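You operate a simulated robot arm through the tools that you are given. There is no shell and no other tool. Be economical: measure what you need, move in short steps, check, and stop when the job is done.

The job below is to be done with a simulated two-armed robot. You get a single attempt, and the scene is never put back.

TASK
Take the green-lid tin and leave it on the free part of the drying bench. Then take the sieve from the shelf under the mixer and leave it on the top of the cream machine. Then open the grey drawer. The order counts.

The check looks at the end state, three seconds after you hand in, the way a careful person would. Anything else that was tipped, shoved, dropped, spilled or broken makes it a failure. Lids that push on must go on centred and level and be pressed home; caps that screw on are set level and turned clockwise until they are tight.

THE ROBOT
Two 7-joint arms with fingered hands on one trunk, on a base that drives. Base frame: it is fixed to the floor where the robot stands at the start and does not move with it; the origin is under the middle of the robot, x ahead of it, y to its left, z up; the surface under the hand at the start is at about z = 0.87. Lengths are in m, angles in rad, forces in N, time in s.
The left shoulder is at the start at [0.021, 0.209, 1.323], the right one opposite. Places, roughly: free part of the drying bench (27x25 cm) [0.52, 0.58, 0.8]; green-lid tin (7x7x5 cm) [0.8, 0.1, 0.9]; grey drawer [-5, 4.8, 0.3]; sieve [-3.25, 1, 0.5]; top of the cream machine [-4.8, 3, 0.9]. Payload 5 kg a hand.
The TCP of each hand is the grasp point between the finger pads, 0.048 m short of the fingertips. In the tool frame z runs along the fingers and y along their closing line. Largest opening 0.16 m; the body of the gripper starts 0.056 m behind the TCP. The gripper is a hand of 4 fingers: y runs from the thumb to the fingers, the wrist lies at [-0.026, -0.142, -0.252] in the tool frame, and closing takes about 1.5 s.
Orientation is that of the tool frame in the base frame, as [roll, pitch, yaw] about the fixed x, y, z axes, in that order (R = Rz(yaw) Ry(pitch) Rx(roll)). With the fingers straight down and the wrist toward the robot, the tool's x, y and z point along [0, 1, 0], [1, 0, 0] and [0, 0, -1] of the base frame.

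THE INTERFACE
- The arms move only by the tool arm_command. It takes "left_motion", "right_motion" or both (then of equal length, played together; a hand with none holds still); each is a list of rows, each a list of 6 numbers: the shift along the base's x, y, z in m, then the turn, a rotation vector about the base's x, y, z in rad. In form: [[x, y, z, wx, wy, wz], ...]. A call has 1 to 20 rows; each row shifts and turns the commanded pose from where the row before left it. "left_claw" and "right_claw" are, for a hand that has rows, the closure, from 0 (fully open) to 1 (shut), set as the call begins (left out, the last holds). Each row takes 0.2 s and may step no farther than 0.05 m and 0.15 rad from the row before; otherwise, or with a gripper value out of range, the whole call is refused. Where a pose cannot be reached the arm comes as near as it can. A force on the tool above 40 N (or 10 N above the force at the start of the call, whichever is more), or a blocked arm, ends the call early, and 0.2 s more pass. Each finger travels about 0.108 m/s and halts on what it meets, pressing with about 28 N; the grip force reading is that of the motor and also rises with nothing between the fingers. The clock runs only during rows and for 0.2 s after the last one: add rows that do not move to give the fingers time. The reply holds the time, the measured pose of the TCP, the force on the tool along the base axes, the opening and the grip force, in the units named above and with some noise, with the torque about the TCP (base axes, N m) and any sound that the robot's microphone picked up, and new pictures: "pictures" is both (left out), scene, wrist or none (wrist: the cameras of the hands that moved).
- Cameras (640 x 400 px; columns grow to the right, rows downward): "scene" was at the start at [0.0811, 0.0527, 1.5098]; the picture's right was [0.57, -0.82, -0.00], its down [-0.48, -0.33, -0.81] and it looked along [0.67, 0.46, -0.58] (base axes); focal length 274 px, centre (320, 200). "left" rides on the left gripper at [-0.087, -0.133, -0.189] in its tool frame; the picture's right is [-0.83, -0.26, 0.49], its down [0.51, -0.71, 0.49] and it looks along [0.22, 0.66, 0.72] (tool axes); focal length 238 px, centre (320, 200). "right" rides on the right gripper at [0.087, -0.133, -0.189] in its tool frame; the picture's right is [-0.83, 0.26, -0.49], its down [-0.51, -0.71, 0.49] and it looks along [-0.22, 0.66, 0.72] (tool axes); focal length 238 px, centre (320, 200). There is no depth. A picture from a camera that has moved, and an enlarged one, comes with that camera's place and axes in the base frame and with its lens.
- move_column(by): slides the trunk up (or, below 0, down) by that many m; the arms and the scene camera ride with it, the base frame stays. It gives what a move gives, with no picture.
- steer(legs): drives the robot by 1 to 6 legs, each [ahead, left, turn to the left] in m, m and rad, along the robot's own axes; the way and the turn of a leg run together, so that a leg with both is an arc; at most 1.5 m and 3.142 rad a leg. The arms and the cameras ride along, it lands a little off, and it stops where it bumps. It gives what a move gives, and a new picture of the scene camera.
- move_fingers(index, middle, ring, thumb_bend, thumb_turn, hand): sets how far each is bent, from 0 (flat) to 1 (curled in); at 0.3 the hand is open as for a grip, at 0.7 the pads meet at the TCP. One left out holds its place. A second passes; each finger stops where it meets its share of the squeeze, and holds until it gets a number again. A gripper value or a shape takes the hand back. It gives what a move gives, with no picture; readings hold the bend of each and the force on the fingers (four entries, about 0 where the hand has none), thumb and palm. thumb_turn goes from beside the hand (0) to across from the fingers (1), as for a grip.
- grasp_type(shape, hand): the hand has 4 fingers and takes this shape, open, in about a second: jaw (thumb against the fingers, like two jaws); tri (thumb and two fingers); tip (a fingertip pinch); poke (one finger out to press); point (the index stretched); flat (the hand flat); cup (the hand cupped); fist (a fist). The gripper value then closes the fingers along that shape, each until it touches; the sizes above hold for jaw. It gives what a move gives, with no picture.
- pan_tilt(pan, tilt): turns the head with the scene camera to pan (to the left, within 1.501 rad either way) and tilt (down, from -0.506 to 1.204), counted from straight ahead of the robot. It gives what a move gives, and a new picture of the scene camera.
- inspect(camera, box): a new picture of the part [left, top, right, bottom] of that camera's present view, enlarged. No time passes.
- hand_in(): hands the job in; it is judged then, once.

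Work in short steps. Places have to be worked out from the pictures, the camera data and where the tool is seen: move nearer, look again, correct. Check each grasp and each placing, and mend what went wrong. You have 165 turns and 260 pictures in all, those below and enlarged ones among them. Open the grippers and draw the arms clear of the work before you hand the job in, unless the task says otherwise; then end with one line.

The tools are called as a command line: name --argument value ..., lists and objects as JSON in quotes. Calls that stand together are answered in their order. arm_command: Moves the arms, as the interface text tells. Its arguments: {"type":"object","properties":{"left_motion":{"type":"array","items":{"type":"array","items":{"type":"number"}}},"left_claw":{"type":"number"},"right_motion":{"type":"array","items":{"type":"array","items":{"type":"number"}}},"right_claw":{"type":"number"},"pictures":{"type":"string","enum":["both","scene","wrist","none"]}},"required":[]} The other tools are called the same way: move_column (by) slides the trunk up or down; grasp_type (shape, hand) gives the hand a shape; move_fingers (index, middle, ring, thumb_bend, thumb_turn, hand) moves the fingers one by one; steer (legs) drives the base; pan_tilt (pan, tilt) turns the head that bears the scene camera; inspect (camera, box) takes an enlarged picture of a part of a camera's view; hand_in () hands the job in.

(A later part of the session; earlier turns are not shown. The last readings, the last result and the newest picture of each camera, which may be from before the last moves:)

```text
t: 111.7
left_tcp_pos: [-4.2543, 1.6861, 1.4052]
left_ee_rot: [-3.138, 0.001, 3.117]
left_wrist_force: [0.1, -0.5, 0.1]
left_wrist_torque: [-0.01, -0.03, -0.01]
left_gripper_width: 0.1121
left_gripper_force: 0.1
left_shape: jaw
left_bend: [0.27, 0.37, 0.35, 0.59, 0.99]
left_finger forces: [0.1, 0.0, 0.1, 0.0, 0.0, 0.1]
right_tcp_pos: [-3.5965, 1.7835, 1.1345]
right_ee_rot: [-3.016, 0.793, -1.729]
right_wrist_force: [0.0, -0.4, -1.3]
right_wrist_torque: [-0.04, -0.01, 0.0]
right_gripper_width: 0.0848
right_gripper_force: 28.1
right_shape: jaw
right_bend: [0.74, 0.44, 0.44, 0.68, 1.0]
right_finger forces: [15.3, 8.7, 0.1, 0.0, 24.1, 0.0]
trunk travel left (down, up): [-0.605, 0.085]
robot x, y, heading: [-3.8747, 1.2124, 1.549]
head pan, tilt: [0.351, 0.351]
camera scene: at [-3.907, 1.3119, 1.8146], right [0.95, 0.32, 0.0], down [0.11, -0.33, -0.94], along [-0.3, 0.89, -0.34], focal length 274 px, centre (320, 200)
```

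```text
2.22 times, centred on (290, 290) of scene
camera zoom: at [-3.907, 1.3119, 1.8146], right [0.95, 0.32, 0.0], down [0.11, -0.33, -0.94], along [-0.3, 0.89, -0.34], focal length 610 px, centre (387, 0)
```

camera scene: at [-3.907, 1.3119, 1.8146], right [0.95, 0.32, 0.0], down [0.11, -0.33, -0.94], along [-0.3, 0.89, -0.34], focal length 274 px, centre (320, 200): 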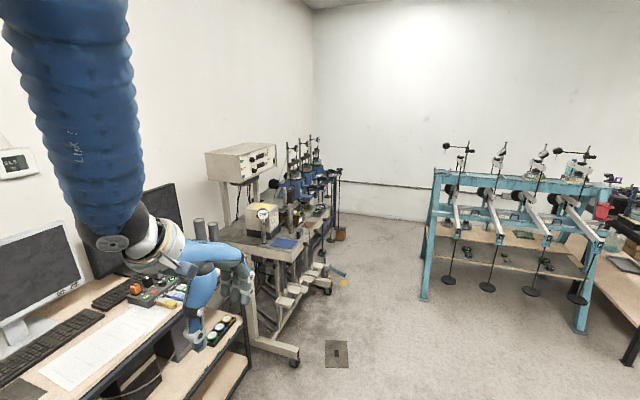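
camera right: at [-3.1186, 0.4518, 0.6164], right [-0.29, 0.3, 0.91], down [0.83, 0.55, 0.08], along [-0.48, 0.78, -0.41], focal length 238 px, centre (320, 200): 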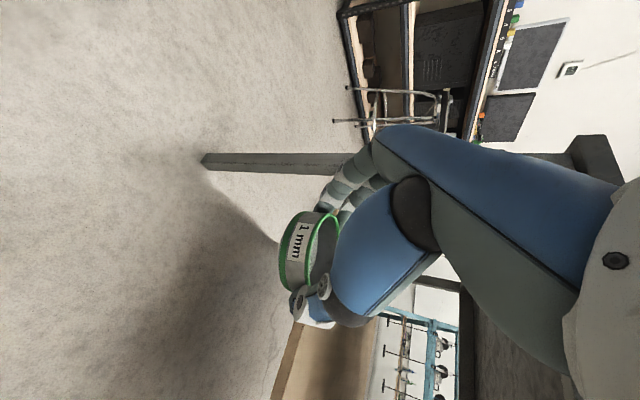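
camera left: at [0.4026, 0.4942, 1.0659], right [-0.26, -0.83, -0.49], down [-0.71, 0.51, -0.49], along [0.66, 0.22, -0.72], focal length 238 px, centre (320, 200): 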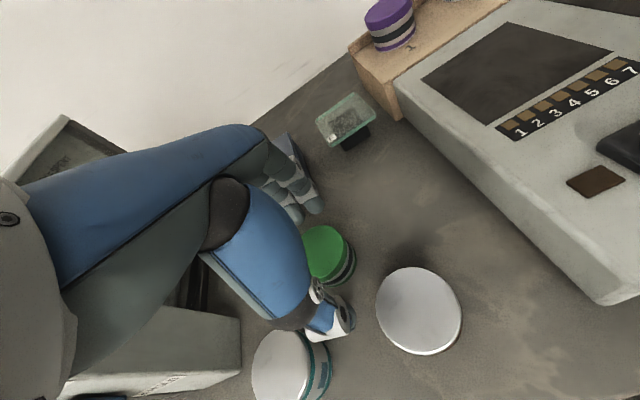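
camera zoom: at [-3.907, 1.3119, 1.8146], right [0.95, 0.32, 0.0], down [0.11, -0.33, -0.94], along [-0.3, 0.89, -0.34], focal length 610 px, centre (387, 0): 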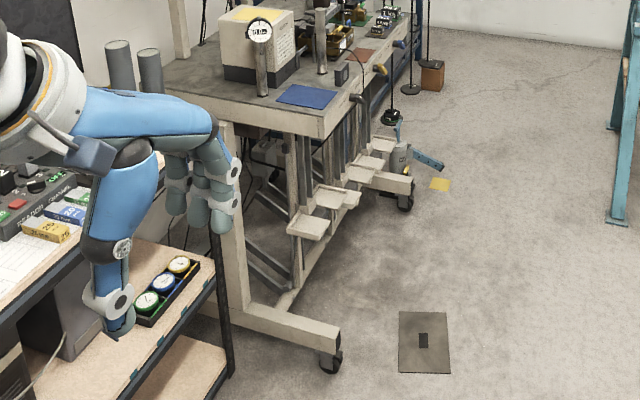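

The cream machine has a worktop with a box, gauges and pads on it. I'll drive further along and turn to face it for a closer look.

steer --legs '[[1.3, -0.05, 0.0]]'

steer --legs '[[0, 0, 1.57]]'

pan_tilt --pan -0.3 --tilt 0.7

```text
t: 118.2
left_tcp_pos: [-4.1487, 2.9871, 1.4062]
left_ee_rot: [-3.139, 0.001, 3.096]
left_wrist_force: [-0.4, -1.1, 0.0]
left_wrist_torque: [0.01, -0.04, -0.02]
left_gripper_width: 0.1119
left_gripper_force: 0.1
left_shape: jaw
left_bend: [0.27, 0.37, 0.35, 0.59, 0.99]
left_finger forces: [0.0, 0.0, 0.0, 0.0, 0.1, 0.1]
right_tcp_pos: [-3.4904, 3.0708, 1.1358]
right_ee_rot: [-3.015, 0.792, -1.751]
right_wrist_force: [0.3, 0.2, -1.9]
right_wrist_torque: [-0.03, 0.0, -0.01]
right_gripper_width: 0.0849
right_gripper_force: 27.7
right_shape: jaw
right_bend: [0.74, 0.44, 0.44, 0.68, 1.0]
right_finger forces: [15.2, 8.8, 0.0, 0.0, 24.1, 0.0]
trunk travel left (down, up): [-0.605, 0.085]
robot x, y, heading: [-3.7839, 2.5039, 1.527]
head pan, tilt: [0.351, 0.351]
camera scene: at [-3.8105, 2.6057, 1.8146], right [0.95, 0.3, 0.0], down [0.1, -0.33, -0.94], along [-0.28, 0.9, -0.34], focal length 274 px, centre (320, 200)
```

scene: 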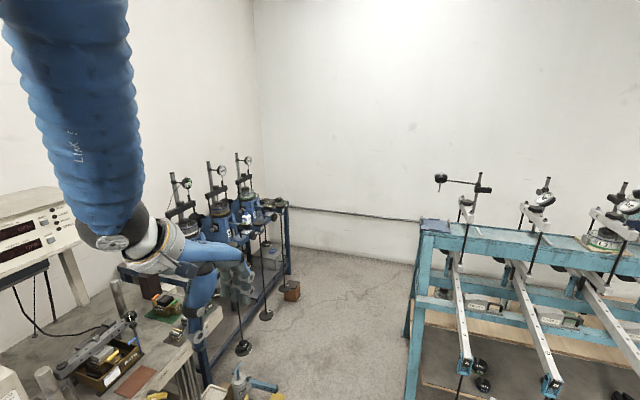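

```text
t: 122.3
left_tcp_pos: [-4.2749, 2.1489, 1.4055]
left_ee_rot: [-3.136, 0.003, -1.644]
left_wrist_force: [-0.3, 0.3, -0.6]
left_wrist_torque: [-0.01, -0.01, -0.01]
left_gripper_width: 0.1117
left_gripper_force: 0.0
left_shape: jaw
left_bend: [0.27, 0.37, 0.35, 0.59, 0.99]
left_finger forces: [0.0, 0.0, 0.0, 0.0, 0.0, 0.1]
right_tcp_pos: [-4.34, 2.8094, 1.1362]
right_ee_rot: [-3.015, 0.792, -0.204]
right_wrist_force: [0.1, -0.1, -1.6]
right_wrist_torque: [0.0, -0.1, 0.01]
right_gripper_width: 0.085
right_gripper_force: 28.0
right_shape: jaw
right_bend: [0.74, 0.44, 0.44, 0.68, 1.0]
right_finger forces: [15.4, 8.8, 0.1, 0.0, 24.1, 0.0]
trunk travel left (down, up): [-0.605, 0.085]
robot x, y, heading: [-3.7819, 2.5049, 3.068]
head pan, tilt: [0.351, 0.351]
camera scene: at [-3.8833, 2.4815, 1.8146], right [-0.28, 0.96, 0.0], down [0.33, 0.09, -0.94], along [-0.9, -0.26, -0.34], focal length 274 px, centre (320, 200)
```

scene: 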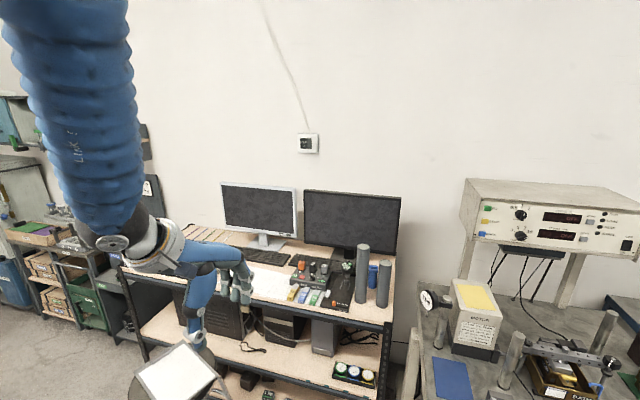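

```text
t: 123.4
left_tcp_pos: [-4.2753, 2.1491, 1.4061]
left_ee_rot: [-3.137, 0.001, -1.644]
left_wrist_force: [0.6, 0.6, -0.5]
left_wrist_torque: [-0.02, 0.0, 0.02]
left_gripper_width: 0.1118
left_gripper_force: 0.1
left_shape: jaw
left_bend: [0.27, 0.37, 0.35, 0.59, 0.99]
left_finger forces: [0.1, 0.0, 0.1, 0.0, 0.0, 0.0]
right_tcp_pos: [-4.3401, 2.8109, 1.1347]
right_ee_rot: [-3.013, 0.791, -0.205]
right_wrist_force: [-0.5, -0.3, -1.5]
right_wrist_torque: [-0.04, -0.09, 0.03]
right_gripper_width: 0.0848
right_gripper_force: 28.0
right_shape: jaw
right_bend: [0.74, 0.44, 0.44, 0.68, 1.0]
right_finger forces: [15.3, 8.8, 0.0, 0.0, 24.1, 0.0]
trunk travel left (down, up): [-0.605, 0.085]
robot x, y, heading: [-3.7798, 2.5004, 3.069]
head pan, tilt: [-0.3, 0.7]
camera scene: at [-3.8729, 2.538, 1.7833], right [0.36, 0.93, 0.0], down [0.6, -0.23, -0.76], along [-0.71, 0.28, -0.64], focal length 274 px, centre (320, 200)
```

scene: 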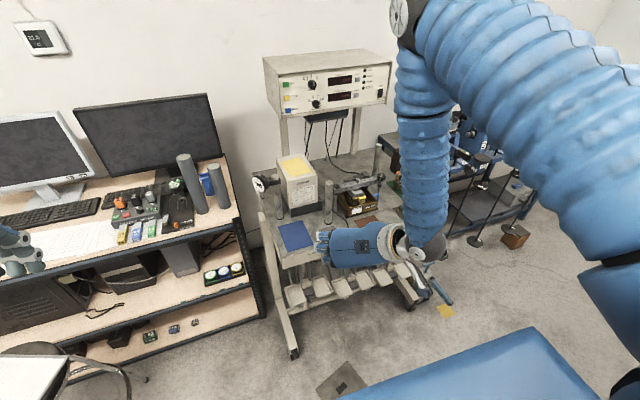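

Now I'll enlarge the machine: the box with the yellow square, and the worktop pads.

inspect --camera "scene" --box '[240, 130, 420, 280]'

inspect --camera "scene" --box '[260, 50, 400, 160]'

```text
2.67 times, centred on (330, 205) of scene
camera zoom: at [-3.8729, 2.538, 1.7833], right [0.36, 0.93, 0.0], down [0.6, -0.23, -0.76], along [-0.71, 0.28, -0.64], focal length 732 px, centre (293, 187)
```

zoom: 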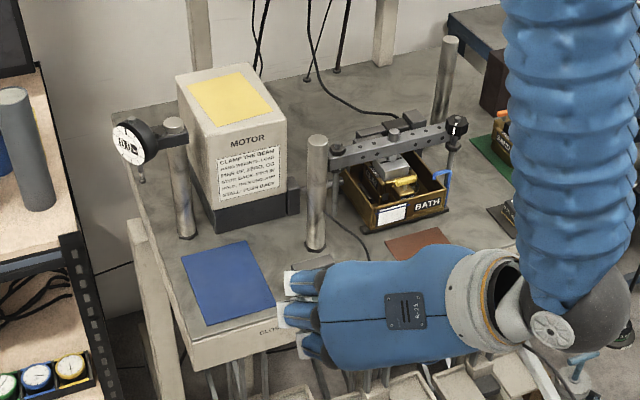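

```text
3.64 times, centred on (330, 105) of scene
camera zoom: at [-3.8729, 2.538, 1.7833], right [0.36, 0.93, 0.0], down [0.6, -0.23, -0.76], along [-0.71, 0.28, -0.64], focal length 998 px, centre (284, 546)
```

zoom: 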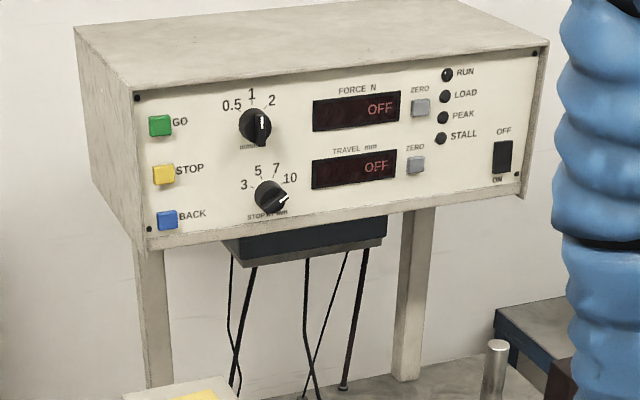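

The worktop triangulates to z≈0.945 and the motor box top to about 1.16. So the worktop itself fits "top" at (-4.8, 3, 0.9). I'll use the right hand's camera to see the part hidden by the arm.

inspect --camera "right" --box '[0, 0, 640, 400]'

inspect --camera "left" --box '[0, 0, 640, 400]'

```text
1.00 times, centred on (320, 200) of right (not enlarged: the box is as wide or as high as the picture)
camera zoom: at [-4.116, 2.8737, 1.2164], right [-0.33, -0.26, 0.91], down [-0.47, 0.88, 0.08], along [-0.82, -0.4, -0.41], focal length 238 px, centre (320, 200)
```

zoom: 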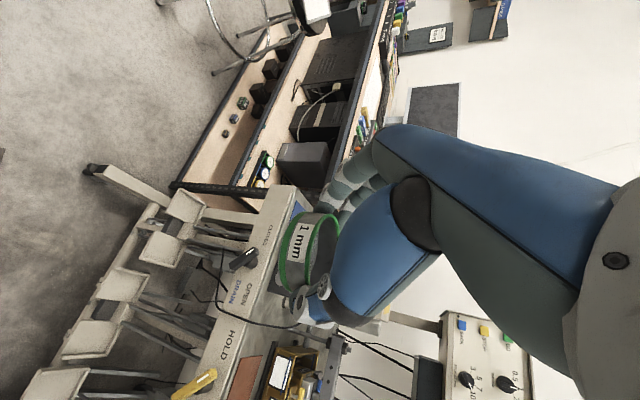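

```text
1.00 times, centred on (320, 200) of left (not enlarged: the box is as wide or as high as the picture)
camera zoom: at [-4.137, 2.2256, 1.596], right [0.32, 0.81, -0.48], down [0.67, -0.56, -0.49], along [-0.67, -0.17, -0.73], focal length 238 px, centre (320, 200)
```

zoom: 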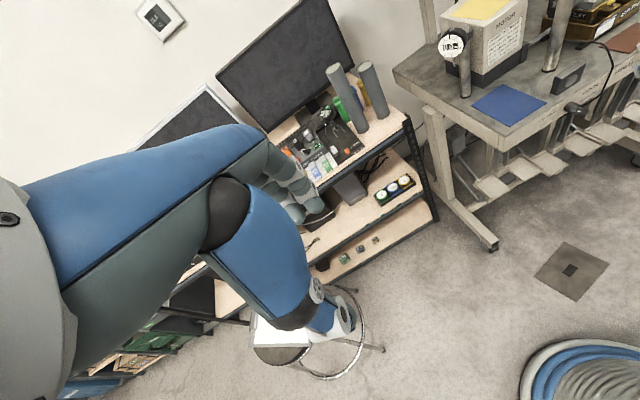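

The arm hides the right-hand half of the worktop. I'll turn the robot right a bit so that I can look past it.

steer --legs '[[0, 0, -0.65]]'

pan_tilt --pan 0.2 --tilt 0.6

inspect --camera "scene" --box '[180, 120, 420, 290]'

```text
t: 125.5
left_tcp_pos: [-4.3894, 2.5228, 1.4053]
left_ee_rot: [-3.136, 0.001, -2.299]
left_wrist_force: [0.0, -0.3, -0.8]
left_wrist_torque: [0.01, 0.01, -0.01]
left_gripper_width: 0.1118
left_gripper_force: 0.1
left_shape: jaw
left_bend: [0.27, 0.37, 0.35, 0.59, 0.99]
left_finger forces: [0.1, 0.0, 0.1, 0.0, 0.1, 0.0]
right_tcp_pos: [-4.0391, 3.0868, 1.1358]
right_ee_rot: [-3.016, 0.792, -0.862]
right_wrist_force: [-0.2, 0.0, -1.6]
right_wrist_torque: [-0.08, -0.03, 0.02]
right_gripper_width: 0.0852
right_gripper_force: 28.3
right_shape: jaw
right_bend: [0.74, 0.44, 0.44, 0.68, 1.0]
right_finger forces: [15.4, 8.8, 0.0, 0.0, 24.2, 0.1]
trunk travel left (down, up): [-0.605, 0.085]
robot x, y, heading: [-3.7807, 2.5003, 2.418]
head pan, tilt: [-0.3, 0.7]
camera scene: at [-3.8351, 2.586, 1.7832], right [0.86, 0.52, 0.0], down [0.33, -0.55, -0.76], along [-0.4, 0.65, -0.64], focal length 274 px, centre (320, 200)
```

scene: 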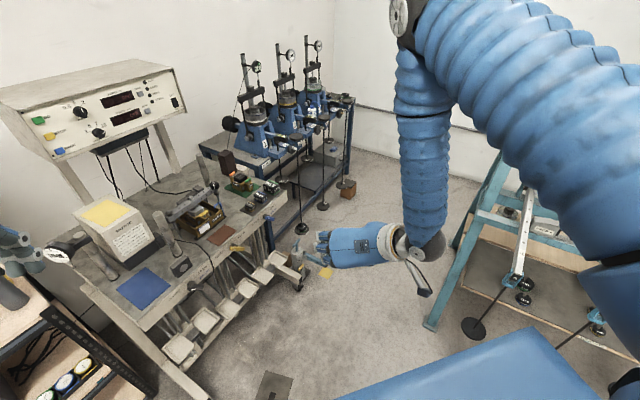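

```text
t: 126.5
left_tcp_pos: [-4.3892, 2.5222, 1.4057]
left_ee_rot: [-3.136, 0.001, -2.3]
left_wrist_force: [0.2, -0.2, -0.2]
left_wrist_torque: [-0.02, -0.02, 0.02]
left_gripper_width: 0.1119
left_gripper_force: 0.0
left_shape: jaw
left_bend: [0.27, 0.37, 0.35, 0.59, 0.99]
left_finger forces: [0.0, 0.0, 0.0, 0.0, 0.0, 0.1]
right_tcp_pos: [-4.0394, 3.0862, 1.1359]
right_ee_rot: [-3.014, 0.793, -0.862]
right_wrist_force: [0.5, -0.3, -2.3]
right_wrist_torque: [-0.04, -0.01, -0.01]
right_gripper_width: 0.0845
right_gripper_force: 27.5
right_shape: jaw
right_bend: [0.74, 0.44, 0.44, 0.68, 1.0]
right_finger forces: [15.4, 8.8, 0.1, 0.0, 24.2, 0.0]
trunk travel left (down, up): [-0.605, 0.085]
robot x, y, heading: [-3.784, 2.5066, 2.411]
head pan, tilt: [0.201, 0.6]
camera scene: at [-3.8676, 2.5576, 1.7918], right [0.5, 0.86, 0.0], down [0.49, -0.28, -0.82], along [-0.71, 0.41, -0.57], focal length 274 px, centre (320, 200)
```

scene: 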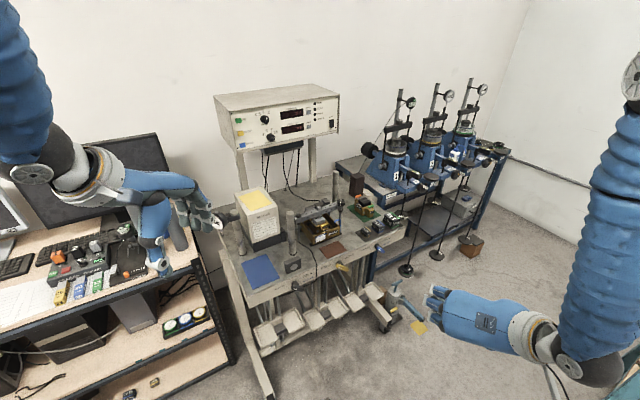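

```text
2.35 times, centred on (300, 205) of scene
camera zoom: at [-3.8676, 2.5576, 1.7918], right [0.5, 0.86, 0.0], down [0.49, -0.28, -0.82], along [-0.71, 0.41, -0.57], focal length 646 px, centre (367, 188)
```

zoom: 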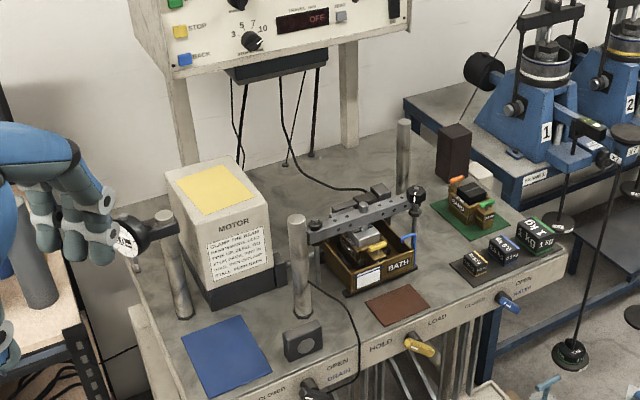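

The worktop has a bare blue mat at the front left, x -4.69..-4.55 and y 2.67..2.77. It is the one clear, reachable spot that holds the sieve, so I'll put it there. I'll turn back to face the machine and line up.

steer --legs '[[0, 0, 0.725], [0.06, 0.05, 0]]'

pan_tilt --pan 0.0 --tilt 0.75

```text
t: 129.4
left_tcp_pos: [-4.3061, 2.0672, 1.4054]
left_ee_rot: [-3.139, 0.0, -1.576]
left_wrist_force: [-0.8, -0.3, 0.3]
left_wrist_torque: [0.02, 0.0, 0.01]
left_gripper_width: 0.1118
left_gripper_force: 0.1
left_shape: jaw
left_bend: [0.27, 0.37, 0.35, 0.59, 0.99]
left_finger forces: [0.1, 0.0, 0.1, 0.0, 0.1, 0.1]
right_tcp_pos: [-4.4171, 2.7221, 1.1368]
right_ee_rot: [-3.015, 0.791, -0.139]
right_wrist_force: [0.3, -0.1, -1.8]
right_wrist_torque: [0.01, -0.02, -0.01]
right_gripper_width: 0.0849
right_gripper_force: 28.4
right_shape: jaw
right_bend: [0.74, 0.44, 0.44, 0.68, 1.0]
right_finger forces: [15.4, 8.8, 0.0, 0.1, 24.2, 0.0]
trunk travel left (down, up): [-0.605, 0.085]
robot x, y, heading: [-3.8433, 2.4574, 3.14]
head pan, tilt: [0.201, 0.6]
camera scene: at [-3.938, 2.4412, 1.792], right [-0.2, 0.98, 0.0], down [0.55, 0.11, -0.83], along [-0.81, -0.16, -0.56], focal length 274 px, centre (320, 200)
```

scene: 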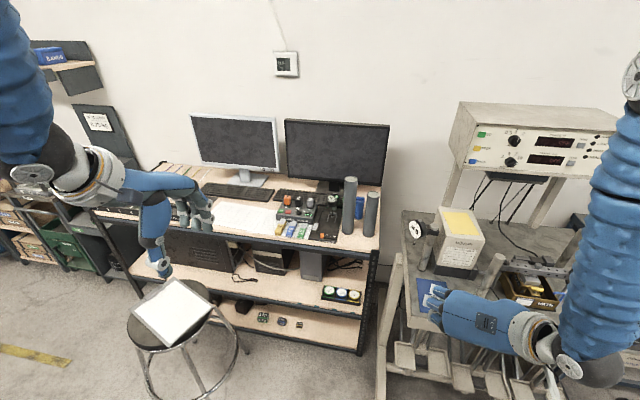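

```text
t: 130.2
left_tcp_pos: [-4.3098, 2.0639, 1.4037]
left_ee_rot: [-3.134, 0.001, -1.575]
left_wrist_force: [-0.9, -1.0, -0.5]
left_wrist_torque: [0.13, -0.09, -0.05]
left_gripper_width: 0.1121
left_gripper_force: 0.1
left_shape: jaw
left_bend: [0.27, 0.37, 0.35, 0.59, 0.99]
left_finger forces: [0.1, 0.0, 0.1, 0.0, 0.1, 0.1]
right_tcp_pos: [-4.4209, 2.7203, 1.1348]
right_ee_rot: [-3.012, 0.789, -0.137]
right_wrist_force: [-0.9, -1.3, -2.0]
right_wrist_torque: [0.04, -0.12, -0.09]
right_gripper_width: 0.0848
right_gripper_force: 27.9
right_shape: jaw
right_bend: [0.74, 0.44, 0.44, 0.68, 1.0]
right_finger forces: [15.4, 8.9, 0.0, 0.0, 24.2, 0.0]
trunk travel left (down, up): [-0.605, 0.085]
robot x, y, heading: [-3.8435, 2.4574, 3.133]
head pan, tilt: [0.0, 0.75]
camera scene: at [-3.9385, 2.4552, 1.7788], right [0.0, 1.0, 0.0], down [0.68, 0.0, -0.73], along [-0.73, 0.0, -0.68], focal length 274 px, centre (320, 200)
```

scene: 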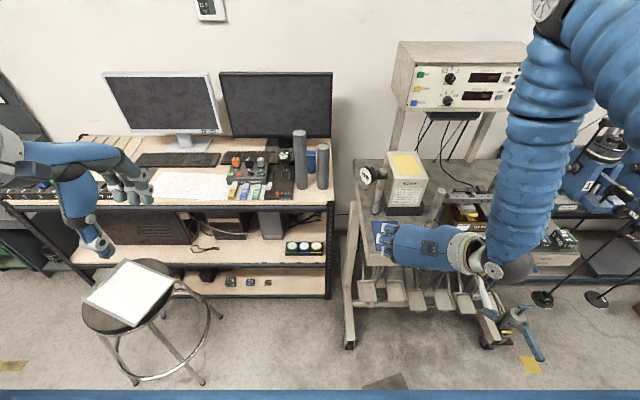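

The hand is at (-4.42, 2.72, 1.135). I'll move forward 0.17 over the mat, lower to about z 1.03, and look.

arm_command --right_motion '[[-0.04, -0.004, 0, 0, 0, 0], [-0.04, -0.004, 0, 0, 0, 0], [-0.04, -0.004, 0, 0, 0, 0], [-0.03, -0.002, 0, 0, 0, 0], [-0.02, 0, 0, 0, 0, 0], [0, 0, -0.03, 0, 0, 0], [0, 0, -0.03, 0, 0, 0], [0, 0, -0.03, 0, 0, 0], [0, 0, -0.015, 0, 0, 0], [0, 0, 0, 0, 0, 0]]'

inspect --camera "scene" --box '[340, 130, 500, 270]'

inspect --camera "right" --box '[180, 130, 400, 400]'

```text
t: 132.4
left_tcp_pos: [-4.3082, 2.0671, 1.4054]
left_ee_rot: [-3.136, 0.001, -1.577]
left_wrist_force: [0.3, -1.0, 0.2]
left_wrist_torque: [0.01, 0.0, 0.01]
left_gripper_width: 0.112
left_gripper_force: 0.1
left_shape: jaw
left_bend: [0.27, 0.37, 0.35, 0.59, 0.99]
left_finger forces: [0.1, 0.0, 0.0, 0.1, 0.0, 0.0]
right_tcp_pos: [-4.5887, 2.709, 1.0319]
right_ee_rot: [-3.011, 0.791, -0.136]
right_wrist_force: [0.9, 0.0, -1.5]
right_wrist_torque: [-0.03, -0.02, 0.0]
right_gripper_width: 0.0847
right_gripper_force: 28.1
right_shape: jaw
right_bend: [0.74, 0.44, 0.44, 0.68, 1.0]
right_finger forces: [15.4, 9.1, 0.0, 0.0, 24.2, 0.0]
trunk travel left (down, up): [-0.605, 0.085]
robot x, y, heading: [-3.8421, 2.4549, 3.135]
head pan, tilt: [0.0, 0.75]
camera scene: at [-3.9355, 2.4577, 1.779], right [0.0, 1.0, 0.0], down [0.68, 0.0, -0.73], along [-0.73, 0.0, -0.68], focal length 274 px, centre (320, 200)
camera right: at [-4.3683, 2.7876, 1.1127], right [-0.31, -0.28, 0.91], down [-0.53, 0.85, 0.08], along [-0.79, -0.45, -0.41], focal length 238 px, centre (320, 200)
```

scene: 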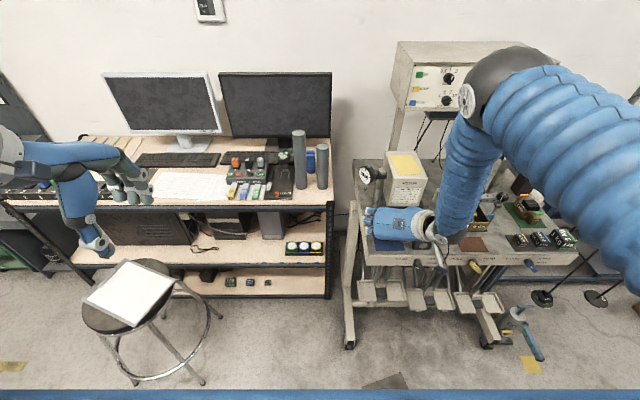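
right: 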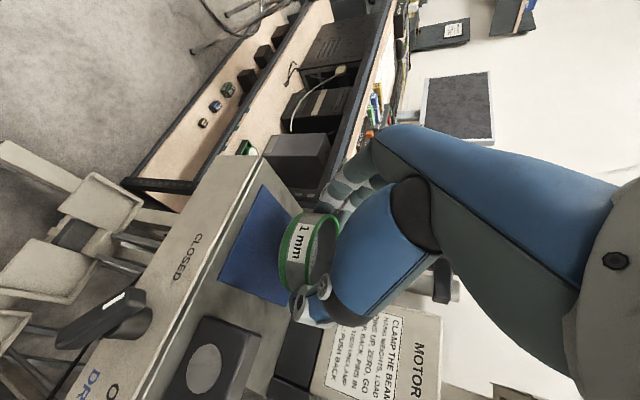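

```text
2.86 times, centred on (420, 200) of scene
camera zoom: at [-3.9355, 2.4577, 1.779], right [0.0, 1.0, 0.0], down [0.68, 0.0, -0.73], along [-0.73, 0.0, -0.68], focal length 784 px, centre (34, 200)
```

zoom: 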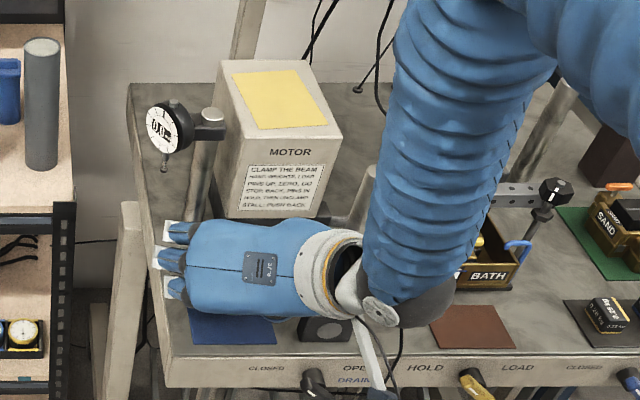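

```text
1.48 times, centred on (290, 265) of right
camera zoom: at [-4.3683, 2.7876, 1.1127], right [-0.31, -0.28, 0.91], down [-0.53, 0.85, 0.08], along [-0.79, -0.45, -0.41], focal length 353 px, centre (364, 104)
```

zoom: 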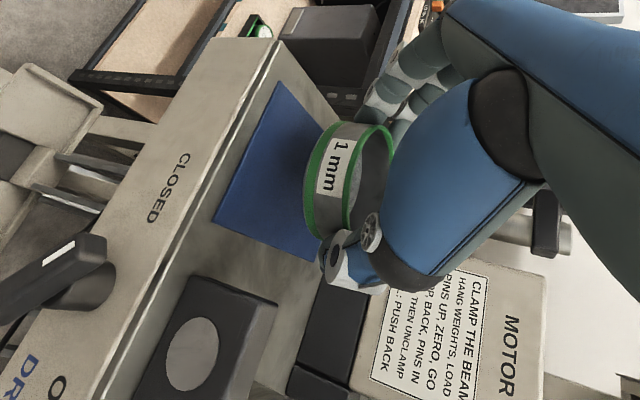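

The sieve hangs level above the mat and should land near its middle. I'll lower to about 1.002, then feel for contact.

arm_command --right_motion '[[0, 0, -0.012, 0, 0, 0], [0, 0, -0.012, 0, 0, 0], [0, 0, -0.006, 0, 0, 0], [0, 0, 0, 0, 0, 0]]' --pictures "none"

inspect --camera "right" --box '[180, 130, 400, 400]'

arm_command --right_motion '[[0, 0, -0.003, 0, 0, 0], [0, 0, -0.002, 0, 0, 0], [0, 0, 0, 0, 0, 0]]' --pictures "none"

```text
t: 133.4
left_tcp_pos: [-4.3084, 2.0684, 1.4046]
left_ee_rot: [-3.137, 0.002, -1.576]
left_wrist_force: [0.0, -0.3, 0.2]
left_wrist_torque: [0.0, 0.01, 0.03]
left_gripper_width: 0.112
left_gripper_force: 0.0
left_shape: jaw
left_bend: [0.27, 0.37, 0.35, 0.59, 0.99]
left_finger forces: [0.1, 0.0, 0.0, 0.0, 0.0, 0.0]
right_tcp_pos: [-4.5886, 2.7082, 1.0009]
right_ee_rot: [-3.016, 0.791, -0.139]
right_wrist_force: [0.1, 0.0, -1.0]
right_wrist_torque: [-0.02, -0.05, -0.02]
right_gripper_width: 0.0849
right_gripper_force: 28.2
right_shape: jaw
right_bend: [0.74, 0.44, 0.44, 0.68, 1.0]
right_finger forces: [15.3, 9.1, 0.0, 0.1, 24.3, 0.1]
trunk travel left (down, up): [-0.605, 0.085]
robot x, y, heading: [-3.8405, 2.4592, 3.136]
head pan, tilt: [0.0, 0.75]
```

```text
1.48 times, centred on (290, 265) of right
camera zoom: at [-4.3692, 2.7871, 1.0817], right [-0.31, -0.28, 0.91], down [-0.53, 0.85, 0.08], along [-0.79, -0.45, -0.41], focal length 353 px, centre (364, 104)
```

zoom: 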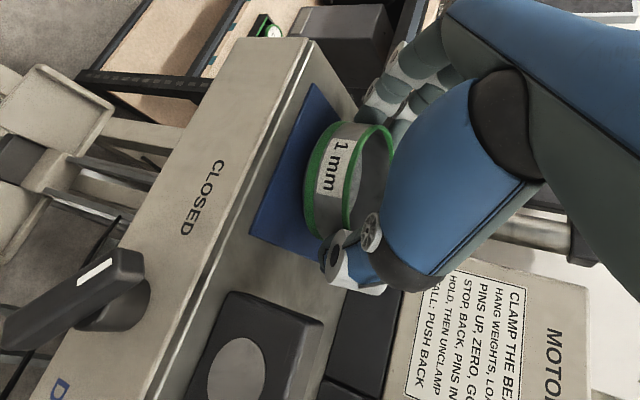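

```text
t: 134.2
left_tcp_pos: [-4.3074, 2.0676, 1.4053]
left_ee_rot: [-3.138, 0.001, -1.578]
left_wrist_force: [0.0, 0.2, 0.1]
left_wrist_torque: [-0.02, -0.04, 0.03]
left_gripper_width: 0.1117
left_gripper_force: 0.0
left_shape: jaw
left_bend: [0.27, 0.37, 0.35, 0.59, 0.99]
left_finger forces: [0.1, 0.1, 0.1, 0.0, 0.0, 0.0]
right_tcp_pos: [-4.5887, 2.7092, 0.9978]
right_ee_rot: [-3.016, 0.791, -0.139]
right_wrist_force: [0.4, 1.0, 7.6]
right_wrist_torque: [-0.21, 0.23, -0.01]
right_gripper_width: 0.0847
right_gripper_force: 28.0
right_shape: jaw
right_bend: [0.74, 0.44, 0.44, 0.68, 1.0]
right_finger forces: [15.9, 9.2, 0.0, 0.1, 25.7, 0.0]
trunk travel left (down, up): [-0.605, 0.085]
robot x, y, heading: [-3.8431, 2.4544, 3.136]
head pan, tilt: [0.0, 0.75]
```

Contact at 7.6 N. I'll open the hand a little to release.

arm_command --right_motion '[[0, 0, 0.001, 0, 0, 0], [0, 0, 0, 0, 0, 0], [0, 0, 0, 0, 0, 0], [0, 0, 0, 0, 0, 0], [0, 0, 0, 0, 0, 0]]' --right_claw 0.3 --pictures "none"

inspect --camera "right" --box '[180, 130, 400, 400]'

inspect --camera "scene" --box '[340, 150, 460, 270]'

```text
t: 135.4
left_tcp_pos: [-4.3073, 2.0676, 1.4053]
left_ee_rot: [-3.136, 0.002, -1.575]
left_wrist_force: [0.1, 0.1, 0.3]
left_wrist_torque: [0.0, 0.02, 0.02]
left_gripper_width: 0.112
left_gripper_force: 0.1
left_shape: jaw
left_bend: [0.27, 0.37, 0.35, 0.59, 0.99]
left_finger forces: [0.0, 0.1, 0.1, 0.1, 0.0, 0.0]
right_tcp_pos: [-4.5881, 2.7081, 0.9976]
right_ee_rot: [-3.016, 0.791, -0.139]
right_wrist_force: [0.1, 0.5, -0.5]
right_wrist_torque: [0.01, -0.01, 0.01]
right_gripper_width: 0.1116
right_gripper_force: 0.1
right_shape: jaw
right_bend: [0.27, 0.38, 0.35, 0.59, 0.99]
right_finger forces: [0.0, 0.0, 0.0, 0.1, 0.1, 0.0]
trunk travel left (down, up): [-0.605, 0.085]
robot x, y, heading: [-3.8403, 2.4545, 3.14]
head pan, tilt: [0.0, 0.75]
```

```text
1.48 times, centred on (290, 265) of right
camera zoom: at [-4.3687, 2.7868, 1.078], right [-0.31, -0.28, 0.91], down [-0.53, 0.85, 0.08], along [-0.79, -0.45, -0.41], focal length 353 px, centre (364, 104)
```

zoom: 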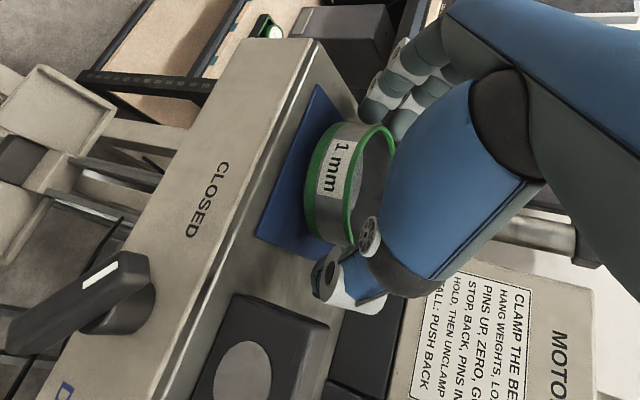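

```text
3.33 times, centred on (400, 210) of scene
camera zoom: at [-3.9355, 2.458, 1.779], right [0.0, 1.0, 0.0], down [0.68, 0.0, -0.73], along [-0.73, 0.0, -0.68], focal length 915 px, centre (53, 167)
```

zoom: 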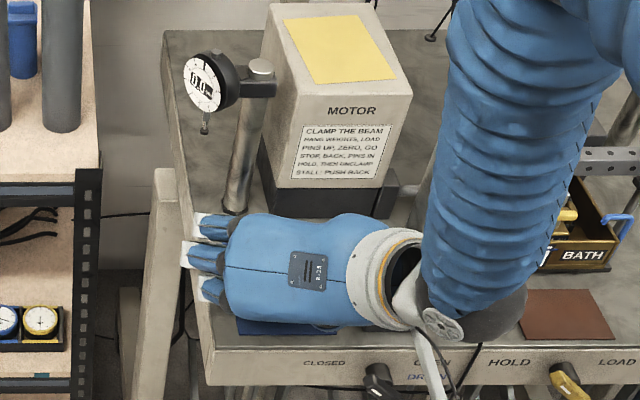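

The sieve stands free. I'll withdraw along the finger direction, back and up.

arm_command --right_motion '[[0.01, 0, 0.012, 0, 0, 0], [0.02, 0, 0.022, 0, 0, 0], [0.028, 0, 0.03, 0, 0, 0], [0.028, 0, 0.03, 0, 0, 0], [0.028, 0, 0.03, 0, 0, 0], [0.03, 0, 0.03, 0, 0, 0], [0.03, 0, 0.02, 0, 0, 0], [0, 0, 0, 0, 0, 0]]' --pictures "scene"

inspect --camera "scene" --box '[340, 130, 480, 270]'

inspect --camera "right" --box '[100, 100, 420, 400]'

```text
t: 137.2
left_tcp_pos: [-4.3093, 2.0671, 1.4052]
left_ee_rot: [-3.136, 0.002, -1.575]
left_wrist_force: [0.2, 0.3, 0.0]
left_wrist_torque: [0.01, -0.05, -0.02]
left_gripper_width: 0.1121
left_gripper_force: 0.0
left_shape: jaw
left_bend: [0.27, 0.37, 0.35, 0.59, 0.99]
left_finger forces: [0.0, 0.1, 0.0, 0.1, 0.0, 0.0]
right_tcp_pos: [-4.4133, 2.7086, 1.171]
right_ee_rot: [-3.014, 0.79, -0.138]
right_wrist_force: [-0.9, -0.4, 0.4]
right_wrist_torque: [-0.01, -0.04, 0.02]
right_gripper_width: 0.1116
right_gripper_force: 0.1
right_shape: jaw
right_bend: [0.27, 0.37, 0.35, 0.59, 0.99]
right_finger forces: [0.0, 0.0, 0.1, 0.0, 0.0, 0.0]
trunk travel left (down, up): [-0.605, 0.085]
robot x, y, heading: [-3.8346, 2.4532, 3.141]
head pan, tilt: [0.0, 0.75]
camera scene: at [-3.9366, 2.4581, 1.7789], right [0.0, 1.0, 0.0], down [0.68, 0.0, -0.73], along [-0.73, 0.0, -0.68], focal length 274 px, centre (320, 200)
```

scene: 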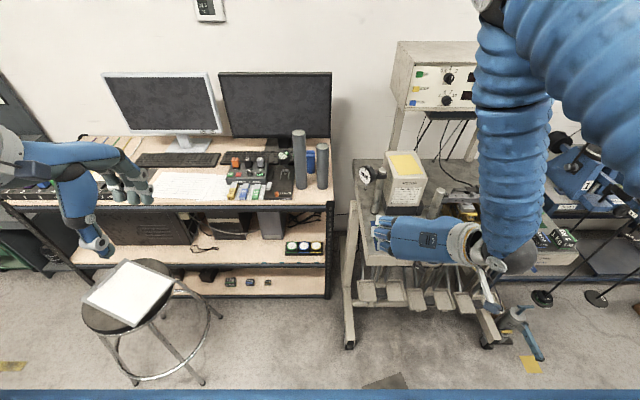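

```text
2.86 times, centred on (410, 200) of scene
camera zoom: at [-3.9366, 2.4581, 1.7789], right [0.0, 1.0, 0.0], down [0.68, 0.0, -0.73], along [-0.73, 0.0, -0.68], focal length 784 px, centre (63, 200)
```

zoom: 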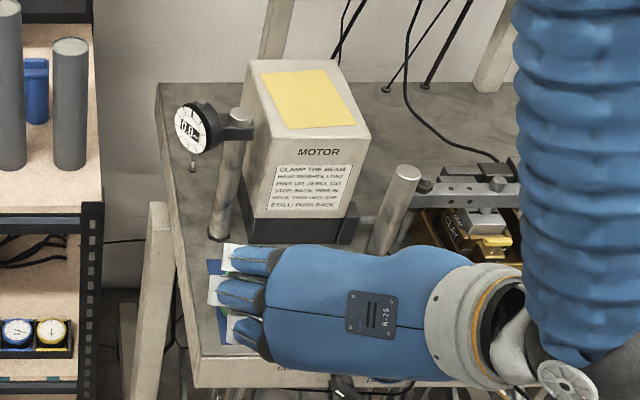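

```text
1.33 times, centred on (260, 250) of right
camera zoom: at [-4.1953, 2.7872, 1.252], right [-0.31, -0.28, 0.91], down [-0.53, 0.85, 0.08], along [-0.79, -0.45, -0.41], focal length 318 px, centre (400, 133)
```

zoom: 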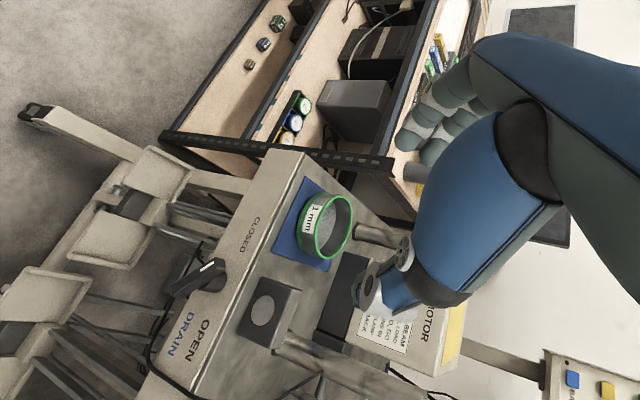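

The sieve stands flat on the worktop mat. Now for the drawer near (-5, 4.8, 0.3). I'll back off a little, turn right to face +y, and look.

steer --legs '[[-0.15, 0, 0], [0, 0, -1.57]]'

pan_tilt --pan 0.25 --tilt 0.4

```text
t: 142.4
left_tcp_pos: [-4.0775, 2.9221, 1.4056]
left_ee_rot: [-3.138, 0.002, 3.134]
left_wrist_force: [0.4, 0.5, -0.3]
left_wrist_torque: [0.01, 0.05, -0.05]
left_gripper_width: 0.1118
left_gripper_force: 0.2
left_shape: jaw
left_bend: [0.27, 0.37, 0.35, 0.59, 0.99]
left_finger forces: [0.0, 0.0, 0.0, 0.0, 0.0, 0.0]
right_tcp_pos: [-3.4356, 3.028, 1.172]
right_ee_rot: [-3.014, 0.789, -1.711]
right_wrist_force: [0.3, -0.6, 0.1]
right_wrist_torque: [0.01, -0.02, 0.01]
right_gripper_width: 0.1117
right_gripper_force: 0.1
right_shape: jaw
right_bend: [0.27, 0.37, 0.35, 0.59, 0.99]
right_finger forces: [0.0, 0.1, 0.0, 0.0, 0.0, 0.0]
trunk travel left (down, up): [-0.605, 0.085]
robot x, y, heading: [-3.6908, 2.456, 1.567]
head pan, tilt: [0.0, 0.75]
camera scene: at [-3.6914, 2.5505, 1.779], right [1.0, 0.0, 0.0], down [0.0, -0.68, -0.73], along [0.0, 0.73, -0.68], focal length 274 px, centre (320, 200)
```

scene: 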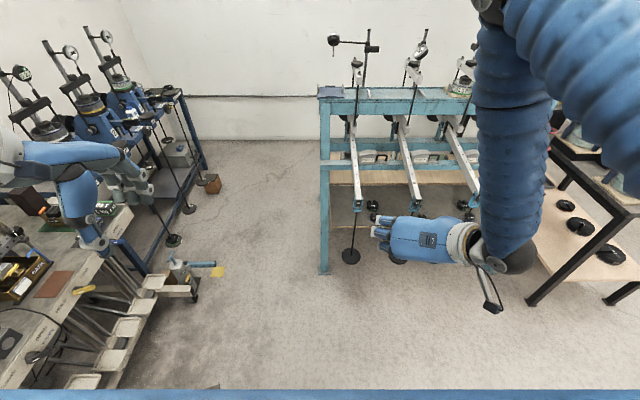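

```text
t: 143.2
left_tcp_pos: [-4.0763, 2.9225, 1.4051]
left_ee_rot: [-3.137, -0.002, 3.136]
left_wrist_force: [0.4, 0.3, -0.4]
left_wrist_torque: [0.04, 0.02, 0.02]
left_gripper_width: 0.1118
left_gripper_force: 0.0
left_shape: jaw
left_bend: [0.27, 0.37, 0.35, 0.59, 0.99]
left_finger forces: [0.0, 0.1, 0.0, 0.0, 0.0, 0.1]
right_tcp_pos: [-3.436, 3.0281, 1.1707]
right_ee_rot: [-3.015, 0.791, -1.711]
right_wrist_force: [-0.3, -1.2, 0.3]
right_wrist_torque: [0.02, 0.02, 0.02]
right_gripper_width: 0.1116
right_gripper_force: 0.0
right_shape: jaw
right_bend: [0.27, 0.37, 0.35, 0.59, 0.99]
right_finger forces: [0.0, 0.0, 0.0, 0.0, 0.1, 0.0]
trunk travel left (down, up): [-0.605, 0.085]
robot x, y, heading: [-3.6914, 2.4505, 1.565]
head pan, tilt: [0.25, 0.4]
camera scene: at [-3.7142, 2.5576, 1.81], right [0.97, 0.24, 0.0], down [0.09, -0.38, -0.92], along [-0.22, 0.89, -0.39], focal length 274 px, centre (320, 200)
```

scene: 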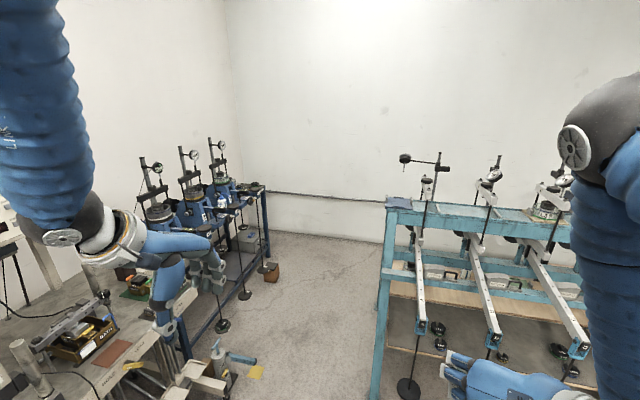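

The drawer place projects to about (252, 240), under the oedometer bench. I'll enlarge it.

inspect --camera "scene" --box '[190, 180, 310, 290]'

```text
3.64 times, centred on (250, 235) of scene
camera zoom: at [-3.7142, 2.5576, 1.81], right [0.97, 0.24, 0.0], down [0.09, -0.38, -0.92], along [-0.22, 0.89, -0.39], focal length 998 px, centre (574, 73)
```

zoom: 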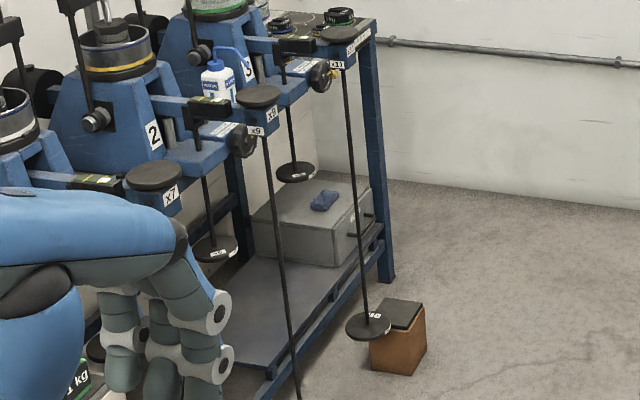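

The grey box with a handle on its front is the drawer, with its front at x≈-4.9 and y≈4.55–4.9. Hanging weights stand close by at x≈-4.74. I'll raise both hands clear and then sidestep, facing the benches, to the drawer.

move_column --by 0.08

arm_command --right_motion '[[0, -0.02, 0.04, -0.1, 0, 0], [0, -0.02, 0.04, -0.1, 0, 0], [0, -0.02, 0.04, -0.1, 0, 0], [0, -0.01, 0.04, -0.1, 0, 0], [0, 0, 0.03, 0, 0, 0], [0, 0, 0, 0, 0, 0]]' --pictures "none"

steer --legs '[[0, 0, 1.57], [0.3, 0, 0]]'

```text
t: 144.4
left_tcp_pos: [-4.0774, 2.9228, 1.4862]
left_ee_rot: [-3.137, 0.002, 3.135]
left_wrist_force: [0.3, 0.3, 0.0]
left_wrist_torque: [-0.01, 0.0, -0.03]
left_gripper_width: 0.1121
left_gripper_force: 0.1
left_shape: jaw
left_bend: [0.27, 0.37, 0.35, 0.59, 0.99]
left_finger forces: [0.0, 0.0, 0.0, 0.1, 0.0, 0.0]
right_tcp_pos: [-3.4374, 3.0296, 1.2515]
right_ee_rot: [-3.015, 0.79, -1.711]
right_wrist_force: [-0.2, 0.1, -0.4]
right_wrist_torque: [0.0, 0.03, 0.01]
right_gripper_width: 0.1114
right_gripper_force: 0.0
right_shape: jaw
right_bend: [0.27, 0.37, 0.35, 0.59, 0.99]
right_finger forces: [0.0, 0.0, 0.0, 0.1, 0.0, 0.1]
trunk travel left (down, up): [-0.685, 0.005]
robot x, y, heading: [-3.6875, 2.4534, 1.564]
head pan, tilt: [0.25, 0.4]
```

```text
t: 145.8
left_tcp_pos: [-4.0769, 2.9243, 1.4853]
left_ee_rot: [-3.135, 0.001, 3.135]
left_wrist_force: [0.0, 0.7, -0.2]
left_wrist_torque: [-0.03, 0.0, 0.0]
left_gripper_width: 0.112
left_gripper_force: 0.2
left_shape: jaw
left_bend: [0.27, 0.37, 0.35, 0.59, 0.99]
left_finger forces: [0.0, 0.0, 0.0, 0.0, 0.0, 0.1]
right_tcp_pos: [-3.4351, 2.96, 1.4416]
right_ee_rot: [-2.955, 0.393, -1.676]
right_wrist_force: [0.1, 0.5, 0.1]
right_wrist_torque: [-0.08, 0.05, -0.01]
right_gripper_width: 0.1114
right_gripper_force: 0.0
right_shape: jaw
right_bend: [0.27, 0.37, 0.35, 0.59, 0.99]
right_finger forces: [0.0, 0.0, 0.0, 0.0, 0.0, 0.0]
trunk travel left (down, up): [-0.685, 0.005]
robot x, y, heading: [-3.6915, 2.4568, 1.564]
head pan, tilt: [0.25, 0.4]
```

```text
t: 151.6
left_tcp_pos: [-4.4657, 2.0893, 1.4859]
left_ee_rot: [-3.138, 0.002, -1.606]
left_wrist_force: [1.2, 0.0, 0.6]
left_wrist_torque: [-0.02, 0.09, 0.04]
left_gripper_width: 0.1119
left_gripper_force: 0.0
left_shape: jaw
left_bend: [0.27, 0.37, 0.35, 0.59, 0.99]
left_finger forces: [0.0, 0.0, 0.1, 0.0, 0.1, 0.1]
right_tcp_pos: [-4.4848, 2.7329, 1.4423]
right_ee_rot: [-2.956, 0.395, -0.135]
right_wrist_force: [1.1, -0.6, 0.5]
right_wrist_torque: [-0.02, 0.06, 0.03]
right_gripper_width: 0.1117
right_gripper_force: 0.2
right_shape: jaw
right_bend: [0.27, 0.37, 0.35, 0.59, 0.99]
right_finger forces: [0.0, 0.0, 0.0, 0.0, 0.0, 0.0]
trunk travel left (down, up): [-0.685, 0.005]
robot x, y, heading: [-3.9885, 2.4646, 3.108]
head pan, tilt: [0.25, 0.4]
camera scene: at [-4.0894, 2.4466, 1.8903], right [-0.22, 0.98, 0.0], down [0.38, 0.08, -0.92], along [-0.9, -0.2, -0.39], focal length 274 px, centre (320, 200)
```

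scene: 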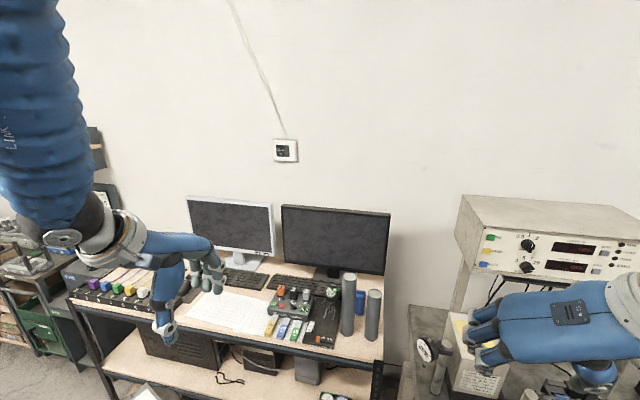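

Both hands are high. I'll straighten and sidestep right by 1.0 m, then look ahead.

steer --legs '[[0.03, -0.5, 0.033], [0, -0.5, 0]]'

pan_tilt --pan -0.75 --tilt 0.7

```text
t: 157.1
left_tcp_pos: [-4.4757, 3.0916, 1.4849]
left_ee_rot: [-3.136, 0.001, -1.583]
left_wrist_force: [0.1, 0.0, -0.3]
left_wrist_torque: [0.05, -0.06, 0.01]
left_gripper_width: 0.1121
left_gripper_force: 0.0
left_shape: jaw
left_bend: [0.27, 0.37, 0.35, 0.59, 0.99]
left_finger forces: [0.0, 0.0, 0.0, 0.0, 0.1, 0.0]
right_tcp_pos: [-4.5083, 3.7341, 1.442]
right_ee_rot: [-2.957, 0.394, -0.112]
right_wrist_force: [-0.2, 0.3, 0.4]
right_wrist_torque: [0.03, -0.03, -0.05]
right_gripper_width: 0.1117
right_gripper_force: 0.0
right_shape: jaw
right_bend: [0.27, 0.37, 0.35, 0.59, 0.99]
right_finger forces: [0.0, 0.0, 0.1, 0.0, 0.1, 0.0]
trunk travel left (down, up): [-0.685, 0.005]
robot x, y, heading: [-4.006, 3.4773, 3.134]
head pan, tilt: [0.25, 0.4]
camera scene: at [-4.1079, 3.4564, 1.8901], right [-0.24, 0.97, 0.0], down [0.38, 0.09, -0.92], along [-0.89, -0.22, -0.39], focal length 274 px, centre (320, 200)
```

scene: 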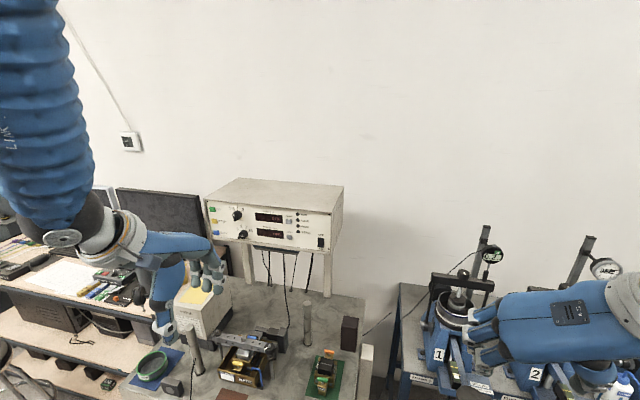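

```text
t: 158.4
left_tcp_pos: [-4.4744, 3.0915, 1.4857]
left_ee_rot: [-3.137, 0.0, -1.58]
left_wrist_force: [0.4, 0.2, -0.3]
left_wrist_torque: [-0.01, -0.02, -0.02]
left_gripper_width: 0.1118
left_gripper_force: 0.1
left_shape: jaw
left_bend: [0.27, 0.37, 0.35, 0.59, 0.99]
left_finger forces: [0.0, 0.0, 0.1, 0.1, 0.0, 0.0]
right_tcp_pos: [-4.5087, 3.7349, 1.443]
right_ee_rot: [-2.958, 0.393, -0.11]
right_wrist_force: [0.1, 0.2, -0.2]
right_wrist_torque: [-0.03, 0.02, -0.01]
right_gripper_width: 0.1117
right_gripper_force: 0.1
right_shape: jaw
right_bend: [0.27, 0.37, 0.35, 0.59, 0.99]
right_finger forces: [0.0, 0.1, 0.0, 0.0, 0.0, 0.0]
trunk travel left (down, up): [-0.685, 0.005]
robot x, y, heading: [-4.0051, 3.4789, 3.129]
head pan, tilt: [-0.75, 0.7]
camera scene: at [-4.0795, 3.5385, 1.8633], right [0.69, 0.73, 0.0], down [0.47, -0.44, -0.76], along [-0.55, 0.53, -0.64], focal length 274 px, centre (320, 200)
```

scene: 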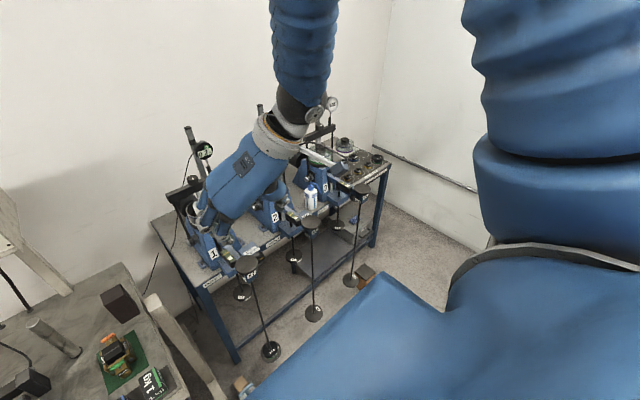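

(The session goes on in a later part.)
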